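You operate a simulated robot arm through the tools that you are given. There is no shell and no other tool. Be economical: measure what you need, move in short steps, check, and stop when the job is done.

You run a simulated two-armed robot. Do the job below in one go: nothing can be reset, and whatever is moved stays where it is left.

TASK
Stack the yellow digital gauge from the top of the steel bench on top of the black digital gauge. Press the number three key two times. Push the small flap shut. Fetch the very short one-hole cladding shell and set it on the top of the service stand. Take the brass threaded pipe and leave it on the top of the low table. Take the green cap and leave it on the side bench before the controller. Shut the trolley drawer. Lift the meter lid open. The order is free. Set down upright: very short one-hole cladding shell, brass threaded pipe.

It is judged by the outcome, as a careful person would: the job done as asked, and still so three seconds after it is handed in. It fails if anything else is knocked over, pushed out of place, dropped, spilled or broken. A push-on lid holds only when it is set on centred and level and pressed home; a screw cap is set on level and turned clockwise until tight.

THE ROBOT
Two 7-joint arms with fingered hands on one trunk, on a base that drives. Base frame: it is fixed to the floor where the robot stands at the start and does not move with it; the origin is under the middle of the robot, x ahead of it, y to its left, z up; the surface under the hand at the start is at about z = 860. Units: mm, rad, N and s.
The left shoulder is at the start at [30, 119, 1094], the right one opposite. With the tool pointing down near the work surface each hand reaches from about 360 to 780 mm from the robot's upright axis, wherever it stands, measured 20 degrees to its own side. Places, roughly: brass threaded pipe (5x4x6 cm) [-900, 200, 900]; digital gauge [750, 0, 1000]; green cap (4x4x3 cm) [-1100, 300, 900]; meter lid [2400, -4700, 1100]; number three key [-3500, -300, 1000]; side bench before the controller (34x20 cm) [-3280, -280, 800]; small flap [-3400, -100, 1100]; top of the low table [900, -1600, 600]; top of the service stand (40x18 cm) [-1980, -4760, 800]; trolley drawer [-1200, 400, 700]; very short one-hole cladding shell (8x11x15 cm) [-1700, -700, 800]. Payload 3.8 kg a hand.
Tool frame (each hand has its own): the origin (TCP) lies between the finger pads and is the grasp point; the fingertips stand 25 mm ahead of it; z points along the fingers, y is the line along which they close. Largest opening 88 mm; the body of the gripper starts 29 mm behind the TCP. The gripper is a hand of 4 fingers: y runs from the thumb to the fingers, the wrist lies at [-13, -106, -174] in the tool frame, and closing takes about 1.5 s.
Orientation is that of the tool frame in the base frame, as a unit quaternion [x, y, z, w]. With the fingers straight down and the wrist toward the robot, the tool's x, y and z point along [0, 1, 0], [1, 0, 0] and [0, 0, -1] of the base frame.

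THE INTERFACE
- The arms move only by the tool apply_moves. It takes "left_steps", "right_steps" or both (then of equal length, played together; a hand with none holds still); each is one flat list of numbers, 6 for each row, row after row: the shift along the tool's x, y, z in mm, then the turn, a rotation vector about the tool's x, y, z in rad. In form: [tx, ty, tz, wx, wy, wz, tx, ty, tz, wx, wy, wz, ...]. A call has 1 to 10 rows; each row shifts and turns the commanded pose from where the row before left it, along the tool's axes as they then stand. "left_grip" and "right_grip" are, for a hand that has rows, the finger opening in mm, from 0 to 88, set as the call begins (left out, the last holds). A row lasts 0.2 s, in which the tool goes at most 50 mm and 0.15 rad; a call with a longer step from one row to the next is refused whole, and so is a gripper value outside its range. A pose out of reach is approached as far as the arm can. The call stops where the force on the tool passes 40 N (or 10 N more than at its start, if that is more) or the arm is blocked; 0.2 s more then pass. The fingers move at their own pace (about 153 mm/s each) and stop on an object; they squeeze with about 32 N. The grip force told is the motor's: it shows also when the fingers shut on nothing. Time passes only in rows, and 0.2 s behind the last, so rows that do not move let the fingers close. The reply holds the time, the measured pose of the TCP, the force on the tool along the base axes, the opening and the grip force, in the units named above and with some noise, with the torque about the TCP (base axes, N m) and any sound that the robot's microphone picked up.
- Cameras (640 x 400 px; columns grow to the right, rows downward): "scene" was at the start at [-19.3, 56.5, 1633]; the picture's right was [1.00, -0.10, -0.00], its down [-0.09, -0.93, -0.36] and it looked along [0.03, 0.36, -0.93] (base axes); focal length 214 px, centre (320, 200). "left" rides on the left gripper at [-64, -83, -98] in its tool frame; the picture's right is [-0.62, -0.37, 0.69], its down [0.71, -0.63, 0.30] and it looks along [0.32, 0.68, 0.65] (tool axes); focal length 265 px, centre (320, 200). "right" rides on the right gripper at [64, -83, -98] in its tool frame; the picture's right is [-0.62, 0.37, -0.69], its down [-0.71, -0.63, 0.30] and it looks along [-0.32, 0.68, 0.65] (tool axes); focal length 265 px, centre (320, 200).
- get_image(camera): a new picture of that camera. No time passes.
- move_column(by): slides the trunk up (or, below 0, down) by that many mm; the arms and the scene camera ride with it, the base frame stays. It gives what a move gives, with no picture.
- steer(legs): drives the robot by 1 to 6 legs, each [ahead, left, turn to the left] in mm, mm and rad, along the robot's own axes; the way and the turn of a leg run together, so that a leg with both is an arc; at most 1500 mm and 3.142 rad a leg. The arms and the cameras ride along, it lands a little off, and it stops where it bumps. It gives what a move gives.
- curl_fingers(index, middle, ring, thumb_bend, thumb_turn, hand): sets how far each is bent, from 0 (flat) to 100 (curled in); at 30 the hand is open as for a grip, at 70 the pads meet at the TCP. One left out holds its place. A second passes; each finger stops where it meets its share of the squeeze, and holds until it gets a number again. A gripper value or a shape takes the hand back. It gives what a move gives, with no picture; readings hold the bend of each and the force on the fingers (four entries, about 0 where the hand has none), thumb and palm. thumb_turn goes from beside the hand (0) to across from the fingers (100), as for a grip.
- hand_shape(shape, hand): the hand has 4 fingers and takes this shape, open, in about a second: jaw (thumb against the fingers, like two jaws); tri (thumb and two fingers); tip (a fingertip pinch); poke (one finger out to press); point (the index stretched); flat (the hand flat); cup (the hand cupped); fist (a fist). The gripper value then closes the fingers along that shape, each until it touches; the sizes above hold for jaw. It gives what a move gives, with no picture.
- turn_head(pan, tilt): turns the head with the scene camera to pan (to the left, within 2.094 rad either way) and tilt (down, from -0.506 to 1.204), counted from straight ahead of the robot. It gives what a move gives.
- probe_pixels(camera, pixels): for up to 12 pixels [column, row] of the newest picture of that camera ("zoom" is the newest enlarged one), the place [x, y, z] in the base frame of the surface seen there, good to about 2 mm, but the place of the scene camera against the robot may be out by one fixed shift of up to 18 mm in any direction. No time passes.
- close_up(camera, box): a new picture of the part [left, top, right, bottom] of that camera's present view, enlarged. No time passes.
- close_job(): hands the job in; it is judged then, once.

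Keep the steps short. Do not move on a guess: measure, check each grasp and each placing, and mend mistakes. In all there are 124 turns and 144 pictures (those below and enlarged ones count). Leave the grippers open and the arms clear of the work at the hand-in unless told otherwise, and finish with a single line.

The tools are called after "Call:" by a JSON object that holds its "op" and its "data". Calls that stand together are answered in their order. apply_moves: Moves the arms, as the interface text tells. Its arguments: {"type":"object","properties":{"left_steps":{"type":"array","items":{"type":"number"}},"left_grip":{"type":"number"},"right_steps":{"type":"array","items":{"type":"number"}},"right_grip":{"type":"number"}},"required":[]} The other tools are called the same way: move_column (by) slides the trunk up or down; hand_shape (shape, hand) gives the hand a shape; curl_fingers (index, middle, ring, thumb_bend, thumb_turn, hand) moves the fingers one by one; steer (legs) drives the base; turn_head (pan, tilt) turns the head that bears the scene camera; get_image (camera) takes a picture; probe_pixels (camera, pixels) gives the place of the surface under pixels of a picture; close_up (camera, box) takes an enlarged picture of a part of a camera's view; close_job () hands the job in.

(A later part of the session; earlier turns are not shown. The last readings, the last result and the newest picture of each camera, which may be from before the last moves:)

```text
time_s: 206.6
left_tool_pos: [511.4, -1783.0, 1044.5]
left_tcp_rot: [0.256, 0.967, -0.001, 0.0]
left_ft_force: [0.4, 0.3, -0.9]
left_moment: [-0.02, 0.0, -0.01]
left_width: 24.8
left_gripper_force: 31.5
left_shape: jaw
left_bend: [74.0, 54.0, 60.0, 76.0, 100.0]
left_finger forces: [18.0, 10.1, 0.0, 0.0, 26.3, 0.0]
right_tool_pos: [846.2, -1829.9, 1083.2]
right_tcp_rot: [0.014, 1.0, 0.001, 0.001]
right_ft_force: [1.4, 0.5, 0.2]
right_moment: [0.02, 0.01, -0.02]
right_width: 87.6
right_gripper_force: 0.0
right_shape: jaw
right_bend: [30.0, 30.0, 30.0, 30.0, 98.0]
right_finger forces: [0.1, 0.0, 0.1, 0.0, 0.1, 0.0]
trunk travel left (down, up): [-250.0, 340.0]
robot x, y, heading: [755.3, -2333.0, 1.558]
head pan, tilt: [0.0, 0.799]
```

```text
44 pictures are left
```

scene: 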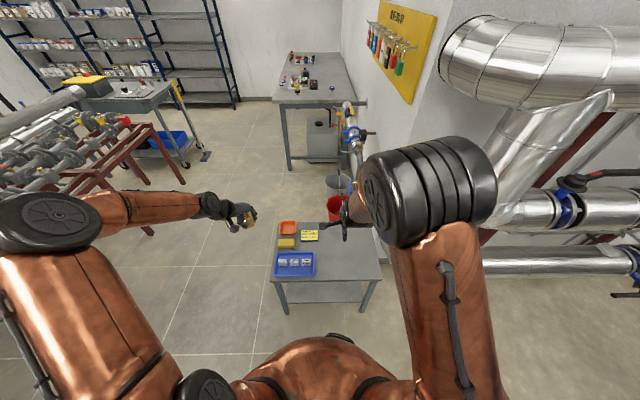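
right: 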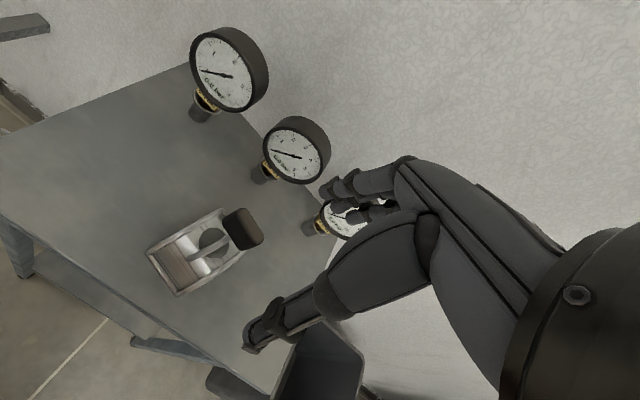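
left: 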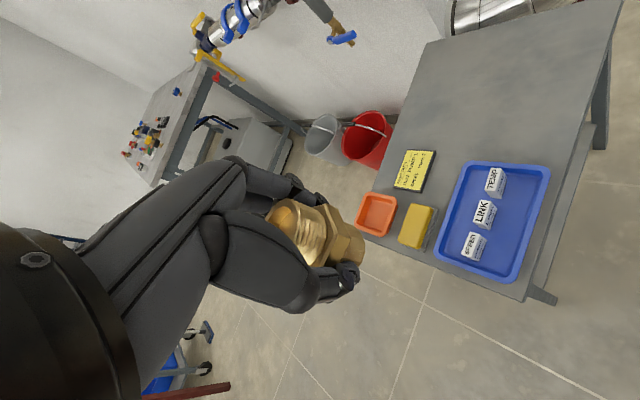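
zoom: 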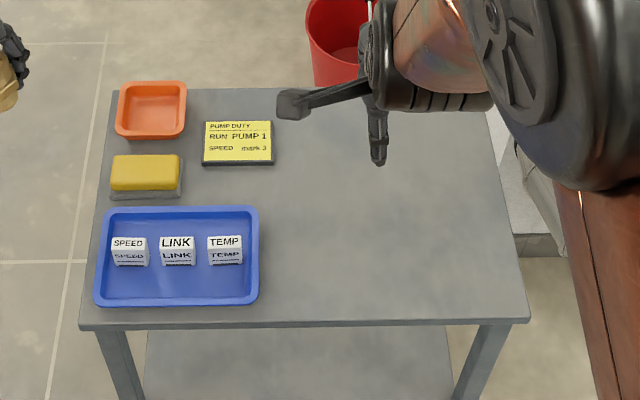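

Call:
{"op": "steer", "data": {"legs": [[120, -145, 0]]}}

Call:
{"op": "apply_moves", "data": {"left_steps": [0, 0, 0, 0, 0, 0, 0, 0, 0, 0, 0, 0, -39.1, 22.3, 0, 0, 0, 0, -39.1, 22.3, 0, 0, 0, 0, -39.1, 22.3, 0, 0, 0, 0, -39.1, 22.3, 0, 0, 0, 0, -39.1, 22.3, 0, 0, 0, 0, 0, 0, 0, 0, 0, 0], "right_steps": [-45, 0, 0, 0, 0, 0, -45, 0, 0, 0, 0, 0, -30, 0, 0, 0, 0, 0, 0, 0, 0, 0, 0, 0, 0, 0, 0, 0, 0, 0, 0, 0, 0, 0, 0, 0, 0, 0, 0, 0, 0, 0, 0, 0, 0, 0, 0, 0]}}

Call:
{"op": "move_column", "data": {"by": -240}}

Call:
{"op": "get_image", "data": {"camera": "left"}}

Call:
{"op": "get_image", "data": {"camera": "scene"}}

```text
time_s: 208.1
left_tool_pos: [659.6, -1664.3, 1044.1]
left_tcp_rot: [0.256, 0.967, -0.001, 0.0]
left_ft_force: [0.0, 0.1, -0.8]
left_moment: [0.04, 0.02, -0.02]
left_width: 25.0
left_gripper_force: 31.8
left_shape: jaw
left_bend: [74.0, 54.0, 60.0, 76.0, 100.0]
left_finger forces: [17.9, 10.0, 0.0, 0.0, 26.3, 0.0]
right_tool_pos: [995.7, -1711.2, 1081.9]
right_tcp_rot: [0.012, 1.0, 0.001, 0.0]
right_ft_force: [0.2, -0.3, 0.0]
right_moment: [-0.01, 0.05, 0.0]
right_width: 87.6
right_gripper_force: 0.1
right_shape: jaw
right_bend: [30.0, 30.0, 30.0, 30.0, 98.0]
right_finger forces: [0.0, 0.1, 0.0, 0.1, 0.0, 0.1]
trunk travel left (down, up): [-250.0, 340.0]
robot x, y, heading: [905.3, -2212.0, 1.551]
head pan, tilt: [0.0, 0.799]
```

```text
time_s: 209.9
left_tool_pos: [883.1, -1666.0, 1045.5]
left_tcp_rot: [0.255, 0.967, -0.001, 0.0]
left_ft_force: [0.2, 0.1, -1.3]
left_moment: [-0.03, -0.01, 0.02]
left_width: 25.2
left_gripper_force: 31.7
left_shape: jaw
left_bend: [74.0, 54.0, 60.0, 76.0, 100.0]
left_finger forces: [18.0, 10.2, 0.0, 0.1, 26.2, 0.0]
right_tool_pos: [1115.8, -1714.7, 1082.7]
right_tcp_rot: [0.012, 1.0, 0.001, -0.001]
right_ft_force: [0.8, -0.2, 0.5]
right_moment: [0.01, 0.01, -0.03]
right_width: 87.7
right_gripper_force: 0.0
right_shape: jaw
right_bend: [30.0, 30.0, 30.0, 30.0, 98.0]
right_finger forces: [0.1, 0.0, 0.1, 0.1, 0.1, 0.1]
trunk travel left (down, up): [-250.0, 340.0]
robot x, y, heading: [908.0, -2211.1, 1.556]
head pan, tilt: [0.0, 0.799]
```

```text
time_s: 212.4
left_tool_pos: [883.9, -1665.2, 805.7]
left_tcp_rot: [0.256, 0.967, 0.0, 0.0]
left_ft_force: [0.1, -0.5, -1.4]
left_moment: [0.0, -0.01, -0.01]
left_width: 24.4
left_gripper_force: 32.6
left_shape: jaw
left_bend: [74.0, 54.0, 60.0, 76.0, 100.0]
left_finger forces: [17.8, 10.2, 0.0, 0.0, 26.2, 0.1]
right_tool_pos: [1116.5, -1713.8, 843.2]
right_tcp_rot: [0.013, 1.0, 0.0, 0.0]
right_ft_force: [1.9, 0.0, 0.1]
right_moment: [0.01, 0.0, 0.01]
right_width: 87.7
right_gripper_force: 0.2
right_shape: jaw
right_bend: [30.0, 30.0, 30.0, 30.0, 98.0]
right_finger forces: [0.1, 0.1, 0.0, 0.1, 0.0, 0.0]
trunk travel left (down, up): [-10.0, 580.0]
robot x, y, heading: [909.3, -2208.8, 1.559]
head pan, tilt: [0.0, 0.799]
```

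```text
43 pictures are left
```

left: 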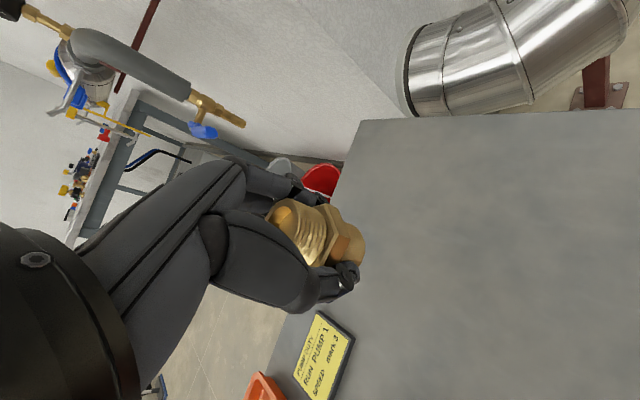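

```text
42 pictures are left
```

scene: 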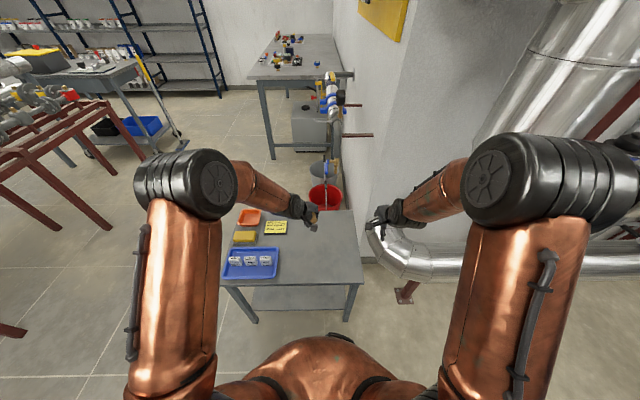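

Call:
{"op": "apply_moves", "data": {"left_steps": [0, 0, 45, 0, 0, 0, 0, 0, 45, 0, 0, 0, 0, 0, 45, 0, 0, 0, 0, 0, 25, 0, 0, 0, 0, 0, 0, 0, 0, 0]}}

Call:
{"op": "close_up", "data": {"camera": "left", "box": [250, 180, 390, 310]}}

Call:
{"op": "probe_pixels", "data": {"camera": "zoom", "pixels": [[170, 140], [110, 90], [150, 80], [250, 150], [300, 80], [380, 230], [420, 190], [520, 200], [500, 150], [420, 120], [550, 330]]}}

```text
time_s: 213.6
left_tool_pos: [884.6, -1668.1, 644.5]
left_tcp_rot: [0.255, 0.967, -0.001, 0.0]
left_ft_force: [-0.4, -0.4, -0.3]
left_moment: [-0.01, 0.01, 0.01]
left_width: 24.6
left_gripper_force: 31.9
left_shape: jaw
left_bend: [74.0, 54.0, 60.0, 76.0, 100.0]
left_finger forces: [18.0, 10.3, 0.1, 0.0, 26.1, 0.0]
right_tool_pos: [1115.8, -1714.6, 842.4]
right_tcp_rot: [0.013, 1.0, 0.001, 0.0]
right_ft_force: [0.7, -0.4, 0.1]
right_moment: [-0.04, 0.0, 0.02]
right_width: 87.8
right_gripper_force: 0.1
right_shape: jaw
right_bend: [30.0, 30.0, 30.0, 30.0, 98.0]
right_finger forces: [0.1, 0.1, 0.0, 0.1, 0.1, 0.0]
trunk travel left (down, up): [-10.0, 580.0]
robot x, y, heading: [906.1, -2209.1, 1.558]
head pan, tilt: [0.0, 0.799]
```

```text
3.08 times, centred on (320, 245) of left
```

zoom: 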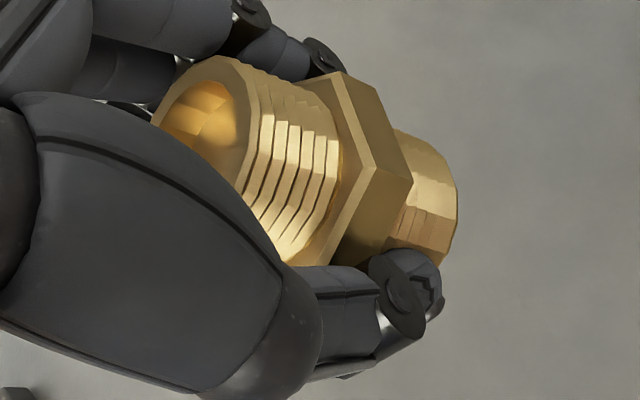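

```text
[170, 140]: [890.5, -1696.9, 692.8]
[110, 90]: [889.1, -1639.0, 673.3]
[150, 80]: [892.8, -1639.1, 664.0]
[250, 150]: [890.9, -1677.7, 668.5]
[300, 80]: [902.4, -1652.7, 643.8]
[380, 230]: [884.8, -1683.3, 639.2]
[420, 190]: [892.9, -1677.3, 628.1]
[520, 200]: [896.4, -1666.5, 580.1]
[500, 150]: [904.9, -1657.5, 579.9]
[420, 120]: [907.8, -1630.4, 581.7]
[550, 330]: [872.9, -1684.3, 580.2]
```

Call:
{"op": "probe_pixels", "data": {"camera": "zoom", "pixels": [[215, 62], [240, 85], [246, 120], [243, 160], [190, 80], [165, 105], [452, 180], [454, 215], [445, 255], [425, 145], [405, 185], [370, 110]]}}

```text
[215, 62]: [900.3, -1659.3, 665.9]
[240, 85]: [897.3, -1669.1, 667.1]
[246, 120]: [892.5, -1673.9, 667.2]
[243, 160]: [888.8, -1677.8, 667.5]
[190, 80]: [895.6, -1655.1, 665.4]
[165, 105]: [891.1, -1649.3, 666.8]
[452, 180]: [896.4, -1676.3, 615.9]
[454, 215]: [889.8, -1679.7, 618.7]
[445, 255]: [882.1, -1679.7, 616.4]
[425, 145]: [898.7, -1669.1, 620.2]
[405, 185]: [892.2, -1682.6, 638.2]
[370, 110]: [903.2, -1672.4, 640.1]
```

Pipe level, bottom ≈ 614; table 580. Lower ~33 mm.

Call:
{"op": "apply_moves", "data": {"left_steps": [0, 0, 15, 0, 0, 0, 0, 0, 10, 0, 0, 0, 0, 0, 5, 0, 0, 0, 0, 0, 1.5, 0, 0, 0, 0, 0, 0, 0, 0, 0]}}

Call:
{"op": "apply_moves", "data": {"left_steps": [0, 0, 1, 0, 0, 0, 0, 0, 1, 0, 0, 0, 0, 0, 0, 0, 0, 0]}}

Call:
{"op": "close_up", "data": {"camera": "left", "box": [250, 180, 390, 310]}}

```text
time_s: 214.8
left_tool_pos: [885.2, -1668.1, 613.5]
left_tcp_rot: [0.255, 0.967, -0.001, 0.0]
left_ft_force: [-0.1, -0.9, -1.3]
left_moment: [0.01, -0.01, 0.02]
left_width: 24.9
left_gripper_force: 32.0
left_shape: jaw
left_bend: [74.0, 54.0, 60.0, 76.0, 100.0]
left_finger forces: [18.0, 10.2, 0.0, 0.0, 26.1, 0.0]
right_tool_pos: [1115.9, -1713.7, 843.1]
right_tcp_rot: [0.013, 1.0, 0.001, 0.001]
right_ft_force: [1.1, 0.5, 1.2]
right_moment: [-0.01, 0.02, 0.0]
right_width: 88.0
right_gripper_force: 0.0
right_shape: jaw
right_bend: [30.0, 30.0, 30.0, 30.0, 98.0]
right_finger forces: [0.0, 0.0, 0.1, 0.0, 0.0, 0.1]
trunk travel left (down, up): [-10.0, 580.0]
robot x, y, heading: [907.5, -2209.7, 1.558]
head pan, tilt: [0.0, 0.799]
```

```text
time_s: 215.6
left_tool_pos: [884.7, -1666.9, 611.8]
left_tcp_rot: [0.255, 0.967, -0.001, -0.001]
left_ft_force: [-0.1, 0.2, -1.0]
left_moment: [-0.02, 0.01, -0.02]
left_width: 24.9
left_gripper_force: 31.6
left_shape: jaw
left_bend: [74.0, 54.0, 60.0, 76.0, 100.0]
left_finger forces: [18.0, 10.3, 0.0, 0.0, 26.2, 0.1]
right_tool_pos: [1116.0, -1714.1, 841.0]
right_tcp_rot: [0.013, 1.0, 0.001, 0.0]
right_ft_force: [0.8, -0.1, 0.2]
right_moment: [0.03, -0.02, 0.04]
right_width: 87.9
right_gripper_force: 0.0
right_shape: jaw
right_bend: [30.0, 30.0, 30.0, 30.0, 98.0]
right_finger forces: [0.0, 0.0, 0.1, 0.0, 0.2, 0.0]
trunk travel left (down, up): [-10.0, 580.0]
robot x, y, heading: [908.7, -2212.6, 1.556]
head pan, tilt: [0.0, 0.799]
```

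```text
3.08 times, centred on (320, 245) of left
```

zoom: 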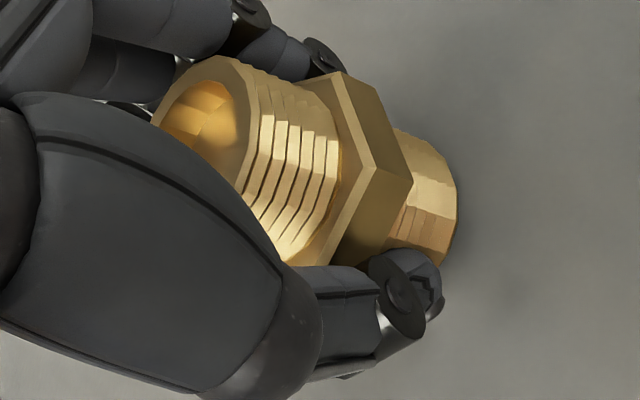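

Call:
{"op": "apply_moves", "data": {"left_steps": [0, 0, 0.8, 0, 0, 0, 0, 0, 0.8, 0, 0, 0, 0, 0, 0.8, 0, 0, 0, 0, 0, 0, 0, 0, 0]}}

```text
time_s: 216.6
left_tool_pos: [884.1, -1666.1, 610.5]
left_tcp_rot: [0.256, 0.967, 0.0, 0.0]
left_ft_force: [-0.1, -0.5, 5.2]
left_moment: [0.05, -0.06, -0.03]
left_width: 24.6
left_gripper_force: 31.9
left_shape: jaw
left_bend: [74.0, 54.0, 60.0, 76.0, 100.0]
left_finger forces: [17.8, 10.3, 0.0, 0.0, 27.3, 0.0]
right_tool_pos: [1115.9, -1715.2, 842.4]
right_tcp_rot: [0.014, 1.0, 0.002, 0.0]
right_ft_force: [1.0, 0.5, -0.9]
right_moment: [0.01, 0.01, -0.04]
right_width: 87.6
right_gripper_force: 0.1
right_shape: jaw
right_bend: [30.0, 30.0, 30.0, 30.0, 98.0]
right_finger forces: [0.0, 0.0, 0.1, 0.0, 0.0, 0.0]
trunk travel left (down, up): [-10.0, 580.0]
robot x, y, heading: [903.6, -2213.7, 1.554]
head pan, tilt: [0.0, 0.799]
```

Contact (5 N). Open and rise straight up.

Call:
{"op": "apply_moves", "data": {"left_steps": [0, 0, 0, 0, 0, 0, 0, 0, 0, 0, 0, 0, 0, 0, 0, 0, 0, 0, 0, 0, 0, 0, 0, 0, 0, 0, -25, 0, 0, 0, 0, 0, -40, 0, 0, 0, 0, 0, -45, 0, 0, 0, 0, 0, -45, 0, 0, 0, 0, 0, -45, 0, 0, 0, 0, 0, 0, 0, 0, 0], "left_grip": 80}}

Call:
{"op": "get_image", "data": {"camera": "left"}}

Call:
{"op": "move_column", "data": {"by": 240}}

```text
time_s: 218.8
left_tool_pos: [883.4, -1666.1, 811.3]
left_tcp_rot: [0.254, 0.967, -0.001, 0.0]
left_ft_force: [-0.2, -0.2, -0.1]
left_moment: [-0.03, 0.02, -0.01]
left_width: 80.1
left_gripper_force: 0.2
left_shape: jaw
left_bend: [31.0, 32.0, 30.0, 32.0, 98.0]
left_finger forces: [0.1, 0.0, 0.1, 0.0, 0.1, 0.0]
right_tool_pos: [1116.3, -1713.7, 842.7]
right_tcp_rot: [0.013, 1.0, 0.001, 0.0]
right_ft_force: [1.0, 0.4, -0.8]
right_moment: [0.01, 0.0, -0.05]
right_width: 87.7
right_gripper_force: 0.1
right_shape: jaw
right_bend: [30.0, 30.0, 30.0, 30.0, 98.0]
right_finger forces: [0.1, 0.0, 0.0, 0.1, 0.1, 0.0]
trunk travel left (down, up): [-10.0, 580.0]
robot x, y, heading: [906.5, -2211.2, 1.554]
head pan, tilt: [0.0, 0.799]
```

```text
39 pictures are left
```

left: 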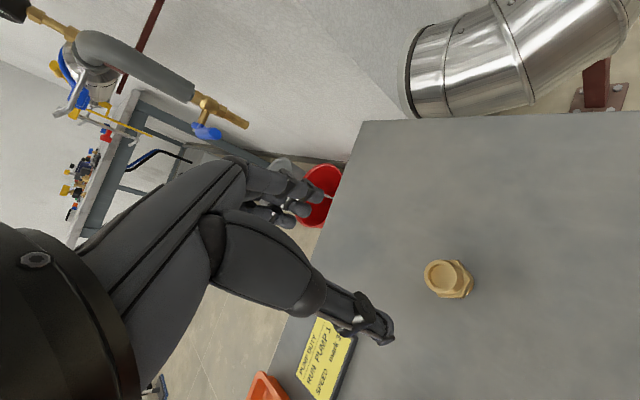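

```text
time_s: 221.3
left_tool_pos: [882.9, -1665.3, 1050.4]
left_tcp_rot: [0.255, 0.967, -0.001, -0.001]
left_ft_force: [0.3, 0.0, -0.5]
left_moment: [-0.04, 0.01, -0.01]
left_width: 79.9
left_gripper_force: 0.0
left_shape: jaw
left_bend: [31.0, 32.0, 30.0, 32.0, 98.0]
left_finger forces: [0.0, 0.1, 0.0, 0.1, 0.0, 0.0]
right_tool_pos: [1116.6, -1713.7, 1081.4]
right_tcp_rot: [0.013, 1.0, 0.001, 0.0]
right_ft_force: [0.5, -0.2, 0.3]
right_moment: [-0.02, -0.02, 0.02]
right_width: 87.6
right_gripper_force: 0.1
right_shape: jaw
right_bend: [30.0, 30.0, 30.0, 30.0, 98.0]
right_finger forces: [0.1, 0.0, 0.0, 0.0, 0.0, 0.0]
trunk travel left (down, up): [-250.0, 340.0]
robot x, y, heading: [907.2, -2216.3, 1.554]
head pan, tilt: [0.0, 0.799]
```

Pipe stands upright. Straighten the left hand, back off and turn toward the meter corner.

Call:
{"op": "apply_moves", "data": {"left_steps": [0, 0, 0, 0, 0, -0.125, 0, 0, 0, 0, 0, -0.125, 0, 0, 0, 0, 0, -0.125, 0, 0, 0, 0, 0, -0.125, 40, 0, 0, 0, 0, 0, 40, 0, 0, 0, 0, 0, 40, 0, 0, 0, 0, 0, 40, 0, 0, 0, 0, 0], "left_grip": 88}}

Call:
{"op": "steer", "data": {"legs": [[-1000, 0, 0], [0, 0, -2.2]]}}

Call:
{"op": "turn_head", "data": {"pan": 0.1, "tilt": 0.3}}

Call:
{"op": "get_image", "data": {"camera": "scene"}}

```text
time_s: 223.1
left_tool_pos: [722.1, -1663.9, 1050.1]
left_tcp_rot: [0.008, 1.0, 0.0, 0.001]
left_ft_force: [-0.6, -0.2, -0.3]
left_moment: [0.01, 0.01, -0.01]
left_width: 87.9
left_gripper_force: 0.2
left_shape: jaw
left_bend: [30.0, 30.0, 30.0, 30.0, 98.0]
left_finger forces: [0.0, 0.1, 0.0, 0.0, 0.0, 0.1]
right_tool_pos: [1114.4, -1714.0, 1082.7]
right_tcp_rot: [0.011, 1.0, 0.001, 0.0]
right_ft_force: [-0.4, 0.0, -0.5]
right_moment: [0.0, -0.04, 0.04]
right_width: 87.8
right_gripper_force: 0.1
right_shape: jaw
right_bend: [30.0, 30.0, 30.0, 30.0, 98.0]
right_finger forces: [0.0, 0.1, 0.0, 0.0, 0.0, 0.0]
trunk travel left (down, up): [-250.0, 340.0]
robot x, y, heading: [906.6, -2208.7, 1.558]
head pan, tilt: [0.0, 0.799]
```

```text
time_s: 233.5
left_tool_pos: [1451.1, -3376.2, 1049.4]
left_tcp_rot: [0.889, 0.458, 0.0, 0.0]
left_ft_force: [0.0, 0.0, 0.0]
left_moment: [-0.03, -0.04, 0.0]
left_width: 87.5
left_gripper_force: 0.0
left_shape: jaw
left_bend: [30.0, 30.0, 30.0, 30.0, 98.0]
left_finger forces: [0.1, 0.1, 0.1, 0.0, 0.0, 0.0]
right_tool_pos: [1185.7, -3670.2, 1083.0]
right_tcp_rot: [0.892, 0.452, 0.0, 0.001]
right_ft_force: [1.0, -0.3, -0.9]
right_moment: [0.0, -0.03, 0.0]
right_width: 87.8
right_gripper_force: 0.0
right_shape: jaw
right_bend: [30.0, 30.0, 30.0, 30.0, 98.0]
right_finger forces: [0.0, 0.0, 0.0, 0.0, 0.0, 0.0]
trunk travel left (down, up): [-250.0, 340.0]
robot x, y, heading: [894.7, -3214.3, -0.622]
head pan, tilt: [0.0, 0.799]
```

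```text
time_s: 234.4
left_tool_pos: [1450.3, -3376.2, 1050.0]
left_tcp_rot: [0.889, 0.457, 0.0, -0.001]
left_ft_force: [-0.7, 0.4, -0.3]
left_moment: [0.03, 0.03, 0.01]
left_width: 87.4
left_gripper_force: 0.0
left_shape: jaw
left_bend: [30.0, 30.0, 30.0, 30.0, 98.0]
left_finger forces: [0.1, 0.1, 0.1, 0.0, 0.1, 0.0]
right_tool_pos: [1187.2, -3669.3, 1081.8]
right_tcp_rot: [0.892, 0.452, 0.001, 0.002]
right_ft_force: [0.9, -0.3, -0.4]
right_moment: [0.0, -0.02, 0.0]
right_width: 87.7
right_gripper_force: 0.0
right_shape: jaw
right_bend: [30.0, 30.0, 30.0, 30.0, 98.0]
right_finger forces: [0.0, 0.0, 0.0, 0.0, 0.0, 0.0]
trunk travel left (down, up): [-250.0, 340.0]
robot x, y, heading: [897.2, -3218.5, -0.625]
head pan, tilt: [0.099, 0.3]
```

```text
38 pictures are left
```

scene: 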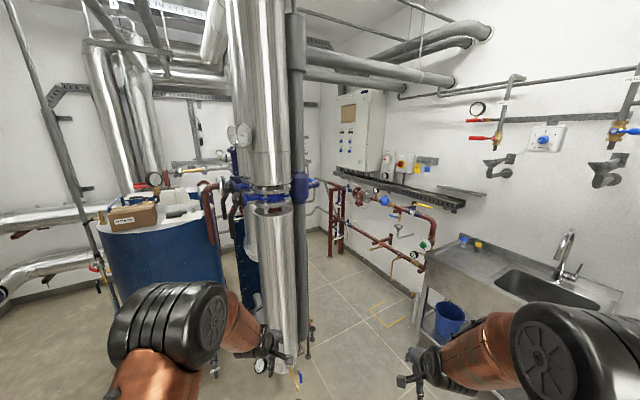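

Call:
{"op": "close_up", "data": {"camera": "scene", "box": [320, 150, 460, 270]}}

Call:
{"op": "probe_pixels", "data": {"camera": "scene", "pixels": [[358, 196], [385, 202], [408, 210], [425, 245], [397, 230], [420, 190], [335, 210], [300, 330], [430, 300], [390, 320], [380, 250], [350, 250]]}}

```text
3.33 times, centred on (390, 210) of scene
```

zoom: 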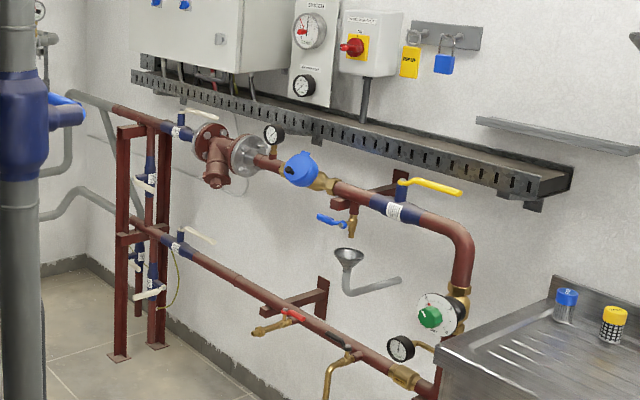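

```text
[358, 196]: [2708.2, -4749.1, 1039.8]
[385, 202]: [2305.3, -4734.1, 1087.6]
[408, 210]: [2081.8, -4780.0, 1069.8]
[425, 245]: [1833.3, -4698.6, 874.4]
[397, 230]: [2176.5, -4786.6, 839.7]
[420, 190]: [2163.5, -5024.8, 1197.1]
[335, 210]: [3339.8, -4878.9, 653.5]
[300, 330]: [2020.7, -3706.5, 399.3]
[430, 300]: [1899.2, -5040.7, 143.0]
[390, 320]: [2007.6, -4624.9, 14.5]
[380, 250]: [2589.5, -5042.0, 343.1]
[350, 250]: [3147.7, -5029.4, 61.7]
```

Call:
{"op": "probe_pixels", "data": {"camera": "zoom", "pixels": [[440, 348], [480, 395], [300, 168], [290, 155], [310, 180], [320, 160], [285, 172], [255, 155], [20, 200], [300, 240], [440, 318]]}}

Call:
{"op": "close_up", "data": {"camera": "scene", "box": [360, 175, 420, 225]}}

```text
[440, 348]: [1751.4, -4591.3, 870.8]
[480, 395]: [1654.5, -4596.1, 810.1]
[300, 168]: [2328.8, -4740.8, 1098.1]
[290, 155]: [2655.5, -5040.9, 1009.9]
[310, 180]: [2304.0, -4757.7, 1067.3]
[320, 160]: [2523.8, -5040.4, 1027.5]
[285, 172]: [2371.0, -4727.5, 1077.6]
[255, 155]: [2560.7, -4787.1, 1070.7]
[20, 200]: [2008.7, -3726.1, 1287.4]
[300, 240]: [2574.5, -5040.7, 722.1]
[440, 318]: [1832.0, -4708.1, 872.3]
```

```text
8.00 times, centred on (390, 200) of scene
```

zoom: 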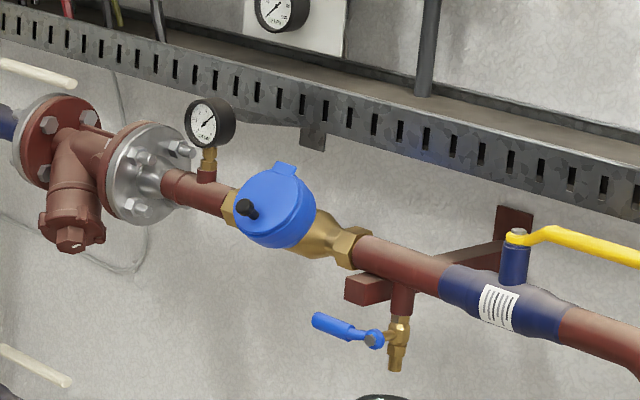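

The meter (blue, with lid, hinge tab and black knob) is at ≈(2330,-4735,1095). I pull the hands in, raise the trunk 150 mm, turn to -y and go forward to y≈-4180, then strafe left past the column.

Call:
{"op": "apply_moves", "data": {"left_steps": [0, -40, 0, 0, 0, 0, 0, -40, 0, 0, 0, 0, 0, -40, 0, 0, 0, 0], "right_steps": [0, -35, 0, 0, 0, 0, 0, -35, 0, 0, 0, 0, 0, -30, 0, 0, 0, 0]}}

Call:
{"op": "move_column", "data": {"by": 150}}

Call:
{"op": "steer", "data": {"legs": [[0, 0, -0.946], [960, 0, 0], [0, 700, 0]]}}

Call:
{"op": "turn_head", "data": {"pan": 0.7, "tilt": 0.6}}

Call:
{"op": "get_image", "data": {"camera": "scene"}}

```text
time_s: 235.2
left_tool_pos: [1350.4, -3304.9, 1052.2]
left_tcp_rot: [0.89, 0.456, 0.0, 0.001]
left_ft_force: [0.0, 0.1, -0.9]
left_moment: [0.01, -0.02, 0.0]
left_width: 87.6
left_gripper_force: 0.0
left_shape: jaw
left_bend: [30.0, 30.0, 30.0, 30.0, 98.0]
left_finger forces: [0.0, 0.1, 0.0, 0.0, 0.0, 0.1]
right_tool_pos: [1104.4, -3609.4, 1083.1]
right_tcp_rot: [0.892, 0.453, 0.0, 0.001]
right_ft_force: [-0.2, 0.1, 0.1]
right_moment: [-0.01, -0.03, -0.03]
right_width: 87.5
right_gripper_force: 0.1
right_shape: jaw
right_bend: [30.0, 30.0, 30.0, 30.0, 98.0]
right_finger forces: [0.0, 0.0, 0.0, 0.0, 0.0, 0.1]
trunk travel left (down, up): [-250.0, 340.0]
robot x, y, heading: [894.3, -3213.9, -0.624]
head pan, tilt: [0.099, 0.3]
```

```text
time_s: 237.0
left_tool_pos: [1352.9, -3305.6, 1200.7]
left_tcp_rot: [0.889, 0.457, 0.0, 0.0]
left_ft_force: [-0.1, -0.7, 0.3]
left_moment: [0.01, 0.01, -0.04]
left_width: 87.8
left_gripper_force: 0.1
left_shape: jaw
left_bend: [30.0, 30.0, 30.0, 30.0, 98.0]
left_finger forces: [0.0, 0.0, 0.0, 0.0, 0.0, 0.0]
right_tool_pos: [1105.1, -3609.4, 1234.2]
right_tcp_rot: [0.891, 0.453, 0.0, 0.001]
right_ft_force: [0.0, -0.2, -0.1]
right_moment: [0.01, 0.02, -0.03]
right_width: 87.9
right_gripper_force: 0.1
right_shape: jaw
right_bend: [30.0, 30.0, 30.0, 30.0, 98.0]
right_finger forces: [0.0, 0.0, 0.1, 0.2, 0.1, 0.1]
trunk travel left (down, up): [-400.0, 190.0]
robot x, y, heading: [894.7, -3215.9, -0.624]
head pan, tilt: [0.099, 0.3]
```

```text
time_s: 247.8
left_tool_pos: [1806.3, -4581.7, 1200.6]
left_tcp_rot: [1.0, 0.011, 0.0, 0.0]
left_ft_force: [0.0, 0.7, 0.3]
left_moment: [0.02, -0.03, 0.01]
left_width: 87.7
left_gripper_force: 0.0
left_shape: jaw
left_bend: [30.0, 30.0, 30.0, 30.0, 98.0]
left_finger forces: [0.0, 0.1, 0.1, 0.0, 0.0, 0.0]
right_tool_pos: [1414.5, -4565.8, 1233.2]
right_tcp_rot: [1.0, 0.005, 0.0, 0.001]
right_ft_force: [0.0, -0.4, 1.0]
right_moment: [-0.03, 0.02, 0.02]
right_width: 87.6
right_gripper_force: 0.0
right_shape: jaw
right_bend: [30.0, 30.0, 30.0, 30.0, 98.0]
right_finger forces: [0.1, 0.1, 0.0, 0.0, 0.0, 0.0]
trunk travel left (down, up): [-400.0, 190.0]
robot x, y, heading: [1604.3, -4163.9, -1.55]
head pan, tilt: [0.099, 0.3]
```

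```text
time_s: 248.8
left_tool_pos: [1806.8, -4582.3, 1200.5]
left_tcp_rot: [1.0, 0.009, 0.0, -0.001]
left_ft_force: [0.8, 0.2, 0.1]
left_moment: [-0.01, 0.0, 0.0]
left_width: 87.9
left_gripper_force: 0.1
left_shape: jaw
left_bend: [30.0, 30.0, 30.0, 30.0, 98.0]
left_finger forces: [0.0, 0.0, 0.1, 0.1, 0.0, 0.0]
right_tool_pos: [1414.6, -4566.6, 1233.8]
right_tcp_rot: [1.0, 0.005, 0.001, 0.001]
right_ft_force: [0.4, -0.2, 0.3]
right_moment: [-0.02, -0.02, -0.02]
right_width: 87.9
right_gripper_force: 0.0
right_shape: jaw
right_bend: [30.0, 30.0, 30.0, 30.0, 98.0]
right_finger forces: [0.0, 0.0, 0.0, 0.0, 0.0, 0.1]
trunk travel left (down, up): [-400.0, 190.0]
robot x, y, heading: [1605.1, -4163.3, -1.555]
head pan, tilt: [0.7, 0.6]
```

```text
35 pictures are left
```

scene: 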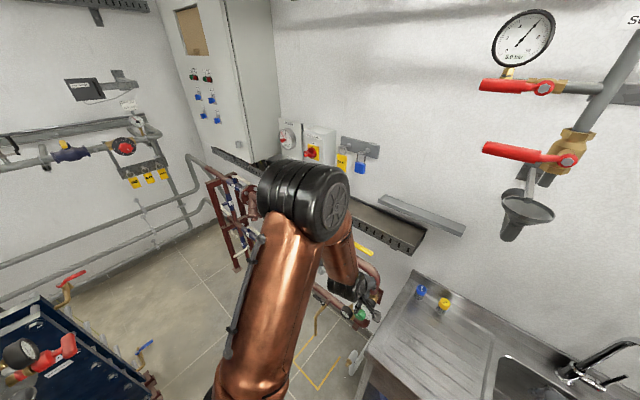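

Call:
{"op": "steer", "data": {"legs": [[25, 0, -0.018], [0, 560, 0]]}}

Call:
{"op": "get_image", "data": {"camera": "left"}}

Call:
{"op": "turn_head", "data": {"pan": 0.25, "tilt": 0.85}}

Call:
{"op": "get_image", "data": {"camera": "scene"}}

```text
time_s: 252.4
left_tool_pos: [2352.4, -4606.1, 1200.3]
left_tcp_rot: [1.0, 0.019, 0.001, -0.003]
left_ft_force: [-0.7, -0.9, 0.4]
left_moment: [0.04, -0.02, -0.01]
left_width: 87.9
left_gripper_force: 0.0
left_shape: jaw
left_bend: [30.0, 30.0, 30.0, 30.0, 98.0]
left_finger forces: [0.1, 0.0, 0.1, 0.0, 0.0, 0.0]
right_tool_pos: [1959.9, -4598.8, 1231.5]
right_tcp_rot: [1.0, 0.016, -0.001, -0.001]
right_ft_force: [-0.6, 0.3, -0.3]
right_moment: [0.01, -0.06, 0.02]
right_width: 87.8
right_gripper_force: 0.0
right_shape: jaw
right_bend: [30.0, 30.0, 30.0, 30.0, 98.0]
right_finger forces: [0.1, 0.0, 0.0, 0.0, 0.0, 0.0]
trunk travel left (down, up): [-400.0, 190.0]
robot x, y, heading: [2139.7, -4184.2, -1.532]
head pan, tilt: [0.7, 0.6]
```

```text
34 pictures are left
```

left: 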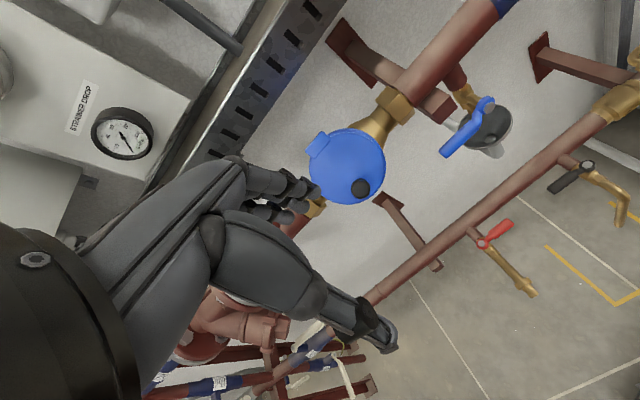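

```text
time_s: 253.3
left_tool_pos: [2351.1, -4601.6, 1201.1]
left_tcp_rot: [1.0, 0.019, 0.001, 0.0]
left_ft_force: [-0.1, 0.1, -0.5]
left_moment: [-0.02, 0.03, 0.0]
left_width: 87.8
left_gripper_force: 0.1
left_shape: jaw
left_bend: [30.0, 30.0, 30.0, 30.0, 98.0]
left_finger forces: [0.0, 0.0, 0.1, 0.0, 0.1, 0.1]
right_tool_pos: [1958.5, -4593.0, 1233.7]
right_tcp_rot: [1.0, 0.015, 0.0, 0.001]
right_ft_force: [0.6, 0.0, 0.8]
right_moment: [-0.02, -0.03, -0.02]
right_width: 88.0
right_gripper_force: 0.1
right_shape: jaw
right_bend: [30.0, 30.0, 30.0, 30.0, 98.0]
right_finger forces: [0.1, 0.0, 0.0, 0.1, 0.0, 0.0]
trunk travel left (down, up): [-400.0, 190.0]
robot x, y, heading: [2144.9, -4183.8, -1.536]
head pan, tilt: [0.25, 0.85]
```

```text
33 pictures are left
```

scene: 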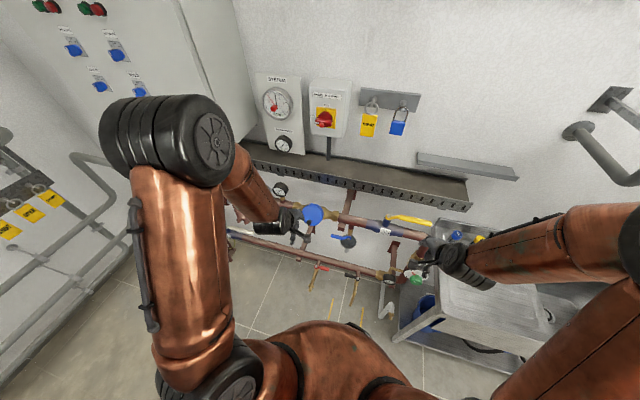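

Call:
{"op": "close_up", "data": {"camera": "left", "box": [285, 110, 405, 220]}}

Call:
{"op": "probe_pixels", "data": {"camera": "left", "pixels": [[345, 165], [360, 188], [316, 146], [330, 140], [365, 140], [380, 165], [335, 190], [320, 170], [352, 198], [395, 105], [372, 195], [348, 202]]}}

```text
3.64 times, centred on (345, 165) of left
```

zoom: 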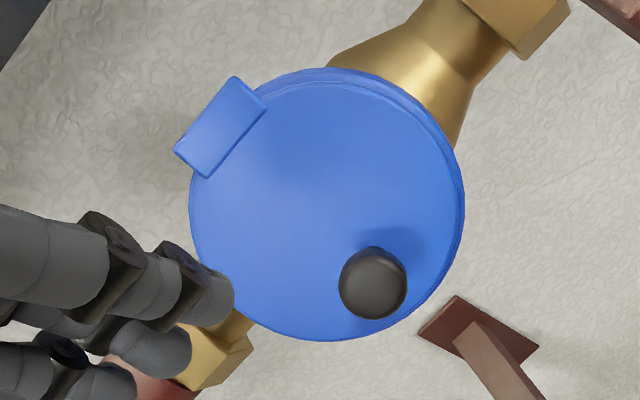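

```text
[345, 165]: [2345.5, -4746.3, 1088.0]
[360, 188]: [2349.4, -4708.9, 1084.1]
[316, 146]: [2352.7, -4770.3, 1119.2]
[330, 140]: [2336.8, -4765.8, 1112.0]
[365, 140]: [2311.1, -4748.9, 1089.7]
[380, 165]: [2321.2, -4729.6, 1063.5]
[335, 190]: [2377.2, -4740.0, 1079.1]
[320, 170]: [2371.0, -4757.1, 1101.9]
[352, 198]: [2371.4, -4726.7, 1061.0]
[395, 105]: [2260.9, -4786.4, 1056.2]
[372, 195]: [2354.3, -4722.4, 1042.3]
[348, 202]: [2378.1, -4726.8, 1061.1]
```

Lid plane normal ≈ (0,.82,.57), hinge at top (y≈-4769, z≈1117), knob base at (2349,-4732,1068), 28 mm tall. I lower the trunk 100, tilt the left hand 55° so the fingers point along the knob axis.

Call:
{"op": "move_column", "data": {"by": -100}}

Call:
{"op": "apply_moves", "data": {"left_steps": [0, 0, 0, 0, 0, 0.038, 0, 0, 0, -0.137, 0, 0, 0, 0, 0, -0.137, 0, 0, 0, 0, 0, -0.137, 0, 0, 0, 0, 0, -0.137, 0, 0, 0, 0, 0, -0.137, 0, 0, 0, 0, 0, -0.137, 0, 0, 0, 0, 0, -0.138, 0, 0, 0, 0, 0, 0, 0, 0], "left_grip": 50}}

Call:
{"op": "get_image", "data": {"camera": "left"}}

```text
time_s: 254.7
left_tool_pos: [2351.0, -4601.9, 1100.6]
left_tcp_rot: [1.0, 0.018, 0.0, -0.001]
left_ft_force: [-1.1, -0.5, -0.6]
left_moment: [0.0, 0.01, 0.0]
left_width: 87.6
left_gripper_force: 0.0
left_shape: jaw
left_bend: [30.0, 30.0, 30.0, 30.0, 98.0]
left_finger forces: [0.0, 0.0, 0.0, 0.0, 0.1, 0.0]
right_tool_pos: [1959.7, -4593.0, 1132.8]
right_tcp_rot: [1.0, 0.015, 0.0, 0.001]
right_ft_force: [0.2, 0.1, 0.9]
right_moment: [-0.01, -0.03, 0.02]
right_width: 88.1
right_gripper_force: 0.1
right_shape: jaw
right_bend: [30.0, 30.0, 30.0, 30.0, 98.0]
right_finger forces: [0.0, 0.0, 0.1, 0.1, 0.1, 0.0]
trunk travel left (down, up): [-300.0, 290.0]
robot x, y, heading: [2140.5, -4186.8, -1.532]
head pan, tilt: [0.25, 0.85]
```

```text
time_s: 256.7
left_tool_pos: [2351.8, -4609.7, 1097.6]
left_tcp_rot: [0.887, 0.0, 0.0, 0.462]
left_ft_force: [-0.4, 0.3, 0.1]
left_moment: [-0.03, 0.01, 0.0]
left_width: 50.1
left_gripper_force: 0.0
left_shape: jaw
left_bend: [74.0, 42.0, 38.0, 66.0, 100.0]
left_finger forces: [0.0, 0.0, 0.0, 0.0, 0.0, 0.1]
left hand out of reach, approached as far as the arm can: row 4, 5
right_tool_pos: [1957.0, -4593.3, 1132.6]
right_tcp_rot: [1.0, 0.015, 0.0, 0.001]
right_ft_force: [-0.7, -0.4, -0.5]
right_moment: [0.03, 0.01, 0.01]
right_width: 87.6
right_gripper_force: 0.1
right_shape: jaw
right_bend: [30.0, 30.0, 30.0, 30.0, 98.0]
right_finger forces: [0.0, 0.0, 0.1, 0.0, 0.0, 0.1]
trunk travel left (down, up): [-300.0, 290.0]
robot x, y, heading: [2145.3, -4187.4, -1.535]
head pan, tilt: [0.25, 0.85]
```

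```text
31 pictures are left
```

left: 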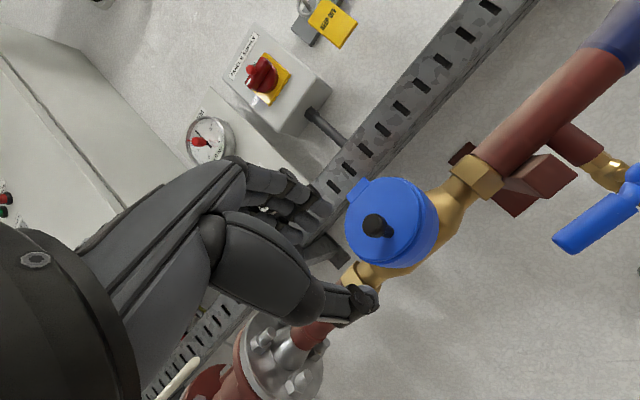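

Call:
{"op": "close_up", "data": {"camera": "left", "box": [260, 150, 460, 320]}}

Call:
{"op": "probe_pixels", "data": {"camera": "left", "pixels": [[375, 224], [388, 231], [370, 195], [400, 215], [365, 245], [410, 240], [358, 188], [395, 260], [382, 226], [350, 215]]}}

```text
2.35 times, centred on (360, 235) of left
```

zoom: 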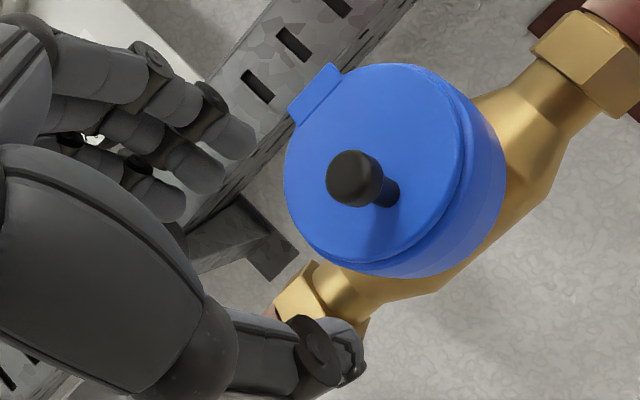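

```text
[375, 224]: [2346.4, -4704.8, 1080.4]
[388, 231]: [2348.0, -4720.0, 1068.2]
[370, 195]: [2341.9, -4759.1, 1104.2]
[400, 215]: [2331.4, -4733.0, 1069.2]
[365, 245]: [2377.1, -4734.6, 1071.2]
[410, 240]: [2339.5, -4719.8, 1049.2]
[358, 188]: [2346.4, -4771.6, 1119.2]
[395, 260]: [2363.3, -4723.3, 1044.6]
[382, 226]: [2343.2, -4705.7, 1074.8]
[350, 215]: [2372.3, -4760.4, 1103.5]
```

Call:
{"op": "apply_moves", "data": {"left_steps": [-2.65, 20.4, 0, 0, 0, 0, -2.65, 20.4, 0, 0, 0, 0, 0, 0, 25, 0, 0, 0, 0, 0, 25, 0, 0, 0, 0, 0, 10, 0, 0, 0, 0, 0, 0, 0, 0, 0], "left_grip": 65}}

Call:
{"op": "get_image", "data": {"camera": "left"}}

```text
time_s: 258.1
left_tool_pos: [2348.5, -4681.7, 1097.0]
left_tcp_rot: [0.887, 0.001, 0.001, 0.461]
left_ft_force: [0.7, 0.6, -0.1]
left_moment: [-0.03, 0.01, 0.0]
left_width: 64.7
left_gripper_force: 0.0
left_shape: jaw
left_bend: [27.0, 36.0, 33.0, 55.0, 99.0]
left_finger forces: [0.1, 0.0, 0.0, 0.0, 0.0, 0.0]
right_tool_pos: [1958.2, -4594.3, 1133.4]
right_tcp_rot: [1.0, 0.015, 0.0, 0.001]
right_ft_force: [-0.2, 0.3, -0.1]
right_moment: [0.01, -0.03, -0.01]
right_width: 87.7
right_gripper_force: 0.0
right_shape: jaw
right_bend: [30.0, 30.0, 30.0, 30.0, 98.0]
right_finger forces: [0.0, 0.0, 0.1, 0.0, 0.1, 0.0]
trunk travel left (down, up): [-300.0, 290.0]
robot x, y, heading: [2141.0, -4186.4, -1.535]
head pan, tilt: [0.25, 0.85]
```

```text
29 pictures are left
```

left: 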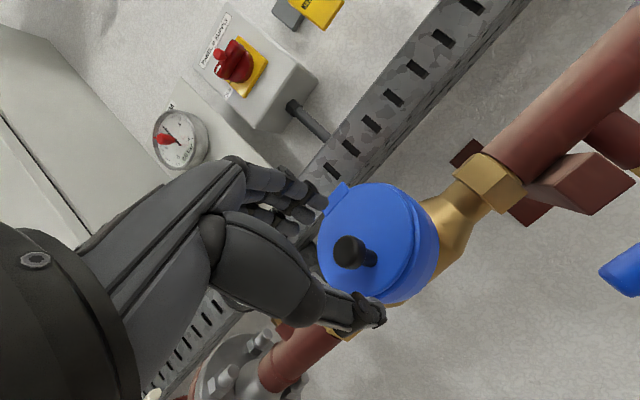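

Call:
{"op": "apply_moves", "data": {"left_steps": [-1, 0, 14, 0, 0, 0, -1, 0, 10, 0, 0, 0, 0, 0, 3, 0, 0, 0, 0, 0, 0, 0, 0, 0]}}

Call:
{"op": "close_up", "data": {"camera": "left", "box": [260, 150, 460, 320]}}

```text
time_s: 259.1
left_tool_pos: [2344.5, -4704.5, 1080.9]
left_tcp_rot: [0.887, 0.0, 0.001, 0.461]
left_ft_force: [0.6, 0.1, -0.2]
left_moment: [0.0, -0.03, -0.01]
left_width: 65.1
left_gripper_force: 0.1
left_shape: jaw
left_bend: [27.0, 36.0, 33.0, 55.0, 99.0]
left_finger forces: [0.0, 0.1, 0.1, 0.0, 0.0, 0.0]
right_tool_pos: [1959.4, -4593.6, 1132.2]
right_tcp_rot: [1.0, 0.014, 0.0, 0.001]
right_ft_force: [0.2, -0.5, -0.7]
right_moment: [0.01, 0.01, 0.02]
right_width: 87.9
right_gripper_force: 0.1
right_shape: jaw
right_bend: [30.0, 30.0, 30.0, 30.0, 98.0]
right_finger forces: [0.1, 0.1, 0.0, 0.1, 0.0, 0.0]
trunk travel left (down, up): [-300.0, 290.0]
robot x, y, heading: [2140.1, -4186.3, -1.532]
head pan, tilt: [0.25, 0.85]
```

```text
2.35 times, centred on (360, 235) of left
```

zoom: 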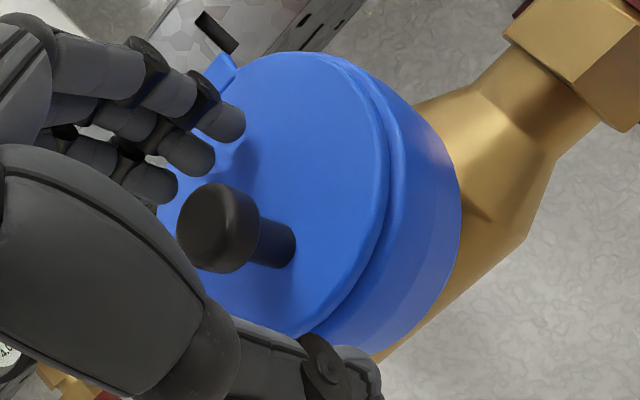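

Knob is between thumb and fingers. Close on it.

Call:
{"op": "apply_moves", "data": {"left_steps": [0, 0, 0, 0, 0, 0, 0, 0, 0, 0, 0, 0, 0, 0, 0, 0, 0, 0, 0, 0, 0, 0, 0, 0, 0, 0, 0, 0, 0, 0, 0, 0, 0, 0, 0, 0, 0, 0, 0, 0, 0, 0], "left_grip": 0}}

Call:
{"op": "close_up", "data": {"camera": "left", "box": [260, 150, 460, 320]}}

```text
time_s: 260.7
left_tool_pos: [2343.8, -4703.7, 1082.0]
left_tcp_rot: [0.888, 0.0, 0.0, 0.461]
left_ft_force: [-2.8, 1.5, -3.0]
left_moment: [0.04, -0.07, 0.01]
left_width: 10.8
left_gripper_force: 31.8
left_shape: jaw
left_bend: [73.0, 62.0, 70.0, 78.0, 100.0]
left_finger forces: [12.9, 9.9, 0.0, 0.0, 22.9, 0.1]
right_tool_pos: [1958.6, -4593.7, 1132.3]
right_tcp_rot: [1.0, 0.015, 0.001, 0.0]
right_ft_force: [0.0, 0.4, 0.1]
right_moment: [-0.04, -0.01, 0.01]
right_width: 87.6
right_gripper_force: 0.1
right_shape: jaw
right_bend: [30.0, 30.0, 30.0, 30.0, 98.0]
right_finger forces: [0.0, 0.0, 0.1, 0.1, 0.0, 0.1]
trunk travel left (down, up): [-300.0, 290.0]
robot x, y, heading: [2140.8, -4184.6, -1.534]
head pan, tilt: [0.25, 0.85]
```

```text
2.35 times, centred on (360, 235) of left
```

zoom: 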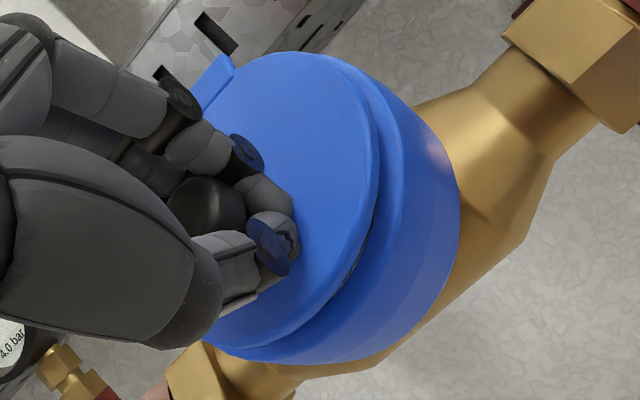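

Fingers hook behind the knob's cap. Swing about the hinge in small steps.

Call:
{"op": "apply_moves", "data": {"left_steps": [0, 3.4, -6.7, 0.1, 0, 0, 0, 3.4, -6.7, 0.1, 0, 0, 0, 3.4, -6.7, 0.1, 0, 0]}}

Call:
{"op": "get_image", "data": {"camera": "left"}}

```text
time_s: 261.5
left_tool_pos: [2344.5, -4694.3, 1103.6]
left_tcp_rot: [0.946, 0.0, 0.001, 0.324]
left_ft_force: [-1.8, 0.8, -0.7]
left_moment: [0.0, -0.06, 0.02]
left_width: 10.7
left_gripper_force: 31.9
left_shape: jaw
left_bend: [73.0, 61.0, 70.0, 78.0, 100.0]
left_finger forces: [13.7, 10.9, 0.1, 0.0, 22.7, 0.0]
right_tool_pos: [1958.9, -4593.3, 1131.5]
right_tcp_rot: [1.0, 0.015, 0.0, 0.001]
right_ft_force: [-0.6, 0.1, 0.3]
right_moment: [0.03, 0.02, -0.03]
right_width: 87.7
right_gripper_force: 0.1
right_shape: jaw
right_bend: [30.0, 30.0, 30.0, 30.0, 98.0]
right_finger forces: [0.1, 0.0, 0.1, 0.0, 0.1, 0.1]
trunk travel left (down, up): [-300.0, 290.0]
robot x, y, heading: [2142.8, -4185.9, -1.534]
head pan, tilt: [0.25, 0.85]
```

```text
26 pictures are left
```

left: 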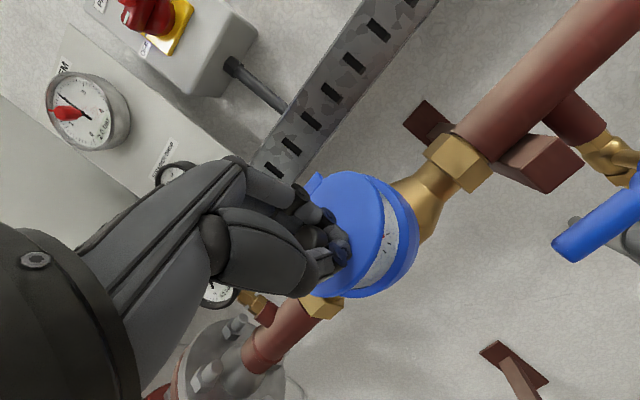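

The lid is opening. Continue.

Call:
{"op": "apply_moves", "data": {"left_steps": [0, 3.4, -6.7, 0.1, 0, 0, 0, 3.4, -6.7, 0.1, 0, 0, 0, 3.4, -6.7, 0.1, 0, 0, 0, 3.4, -6.7, 0.1, 0, 0, 0, 3.4, -6.7, 0.1, 0, 0, 0, 3.4, -6.7, 0.1, 0, 0]}}

Call:
{"op": "get_image", "data": {"camera": "left"}}

```text
time_s: 262.9
left_tool_pos: [2344.6, -4697.4, 1146.9]
left_tcp_rot: [1.0, 0.0, 0.001, 0.028]
left_ft_force: [-3.0, 3.2, 1.5]
left_moment: [-0.06, -0.04, -0.06]
left_width: 11.3
left_gripper_force: 31.9
left_shape: jaw
left_bend: [73.0, 61.0, 70.0, 78.0, 100.0]
left_finger forces: [13.7, 11.4, 0.0, 0.1, 24.5, 0.0]
right_tool_pos: [1958.2, -4593.2, 1132.6]
right_tcp_rot: [1.0, 0.015, -0.001, 0.002]
right_ft_force: [-0.4, -0.5, -0.6]
right_moment: [0.0, -0.03, -0.02]
right_width: 87.5
right_gripper_force: 0.0
right_shape: jaw
right_bend: [30.0, 30.0, 30.0, 30.0, 98.0]
right_finger forces: [0.1, 0.0, 0.1, 0.0, 0.0, 0.0]
trunk travel left (down, up): [-300.0, 290.0]
robot x, y, heading: [2141.2, -4187.1, -1.532]
head pan, tilt: [0.25, 0.85]
```

```text
25 pictures are left
```

left: 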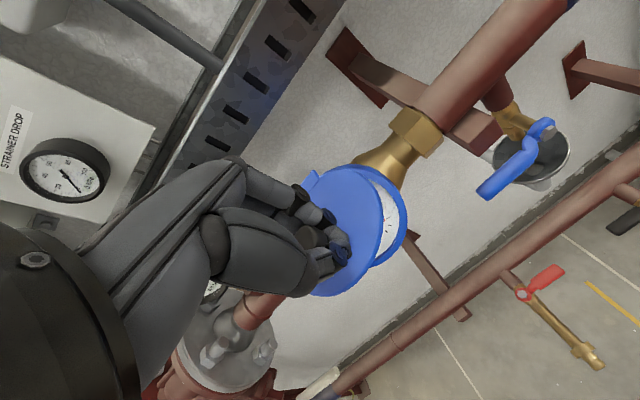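

52° open. Continue as far as the arm allows.

Call:
{"op": "apply_moves", "data": {"left_steps": [0, 3.4, -6.7, 0.1, 0, 0, 0, 3.4, -6.7, 0.1, 0, 0, 0, 3.4, -6.7, 0.1, 0, 0, 0, 3.4, -6.7, 0.1, 0, 0, 0, 3.4, -6.7, 0.1, 0, 0]}}

Call:
{"op": "get_image", "data": {"camera": "left"}}

```text
time_s: 264.1
left_tool_pos: [2344.8, -4718.1, 1178.4]
left_tcp_rot: [0.976, 0.001, 0.001, -0.219]
left_ft_force: [-2.5, 6.8, 8.0]
left_moment: [-0.06, -0.03, -0.05]
left_width: 11.3
left_gripper_force: 31.8
left_shape: jaw
left_bend: [73.0, 62.0, 70.0, 78.0, 100.0]
left_finger forces: [3.6, 11.8, 0.0, 0.1, 29.1, 0.0]
right_tool_pos: [1959.3, -4592.3, 1133.6]
right_tcp_rot: [1.0, 0.015, 0.001, 0.002]
right_ft_force: [-0.1, 0.2, -0.8]
right_moment: [0.01, 0.01, -0.01]
right_width: 87.4
right_gripper_force: 0.2
right_shape: jaw
right_bend: [30.0, 30.0, 30.0, 30.0, 98.0]
right_finger forces: [0.0, 0.0, 0.0, 0.0, 0.1, 0.0]
trunk travel left (down, up): [-300.0, 290.0]
robot x, y, heading: [2141.9, -4186.6, -1.535]
head pan, tilt: [0.25, 0.85]
```

```text
24 pictures are left
```

left: 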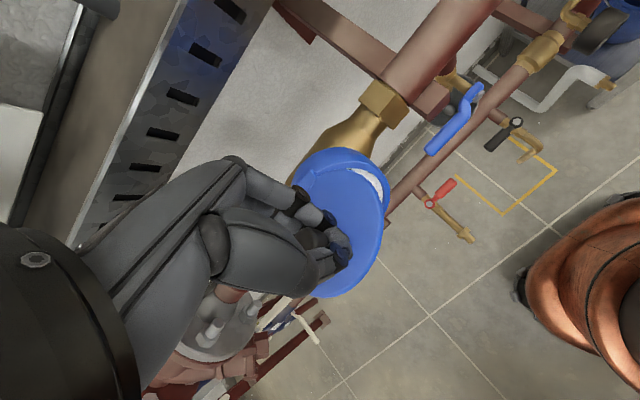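

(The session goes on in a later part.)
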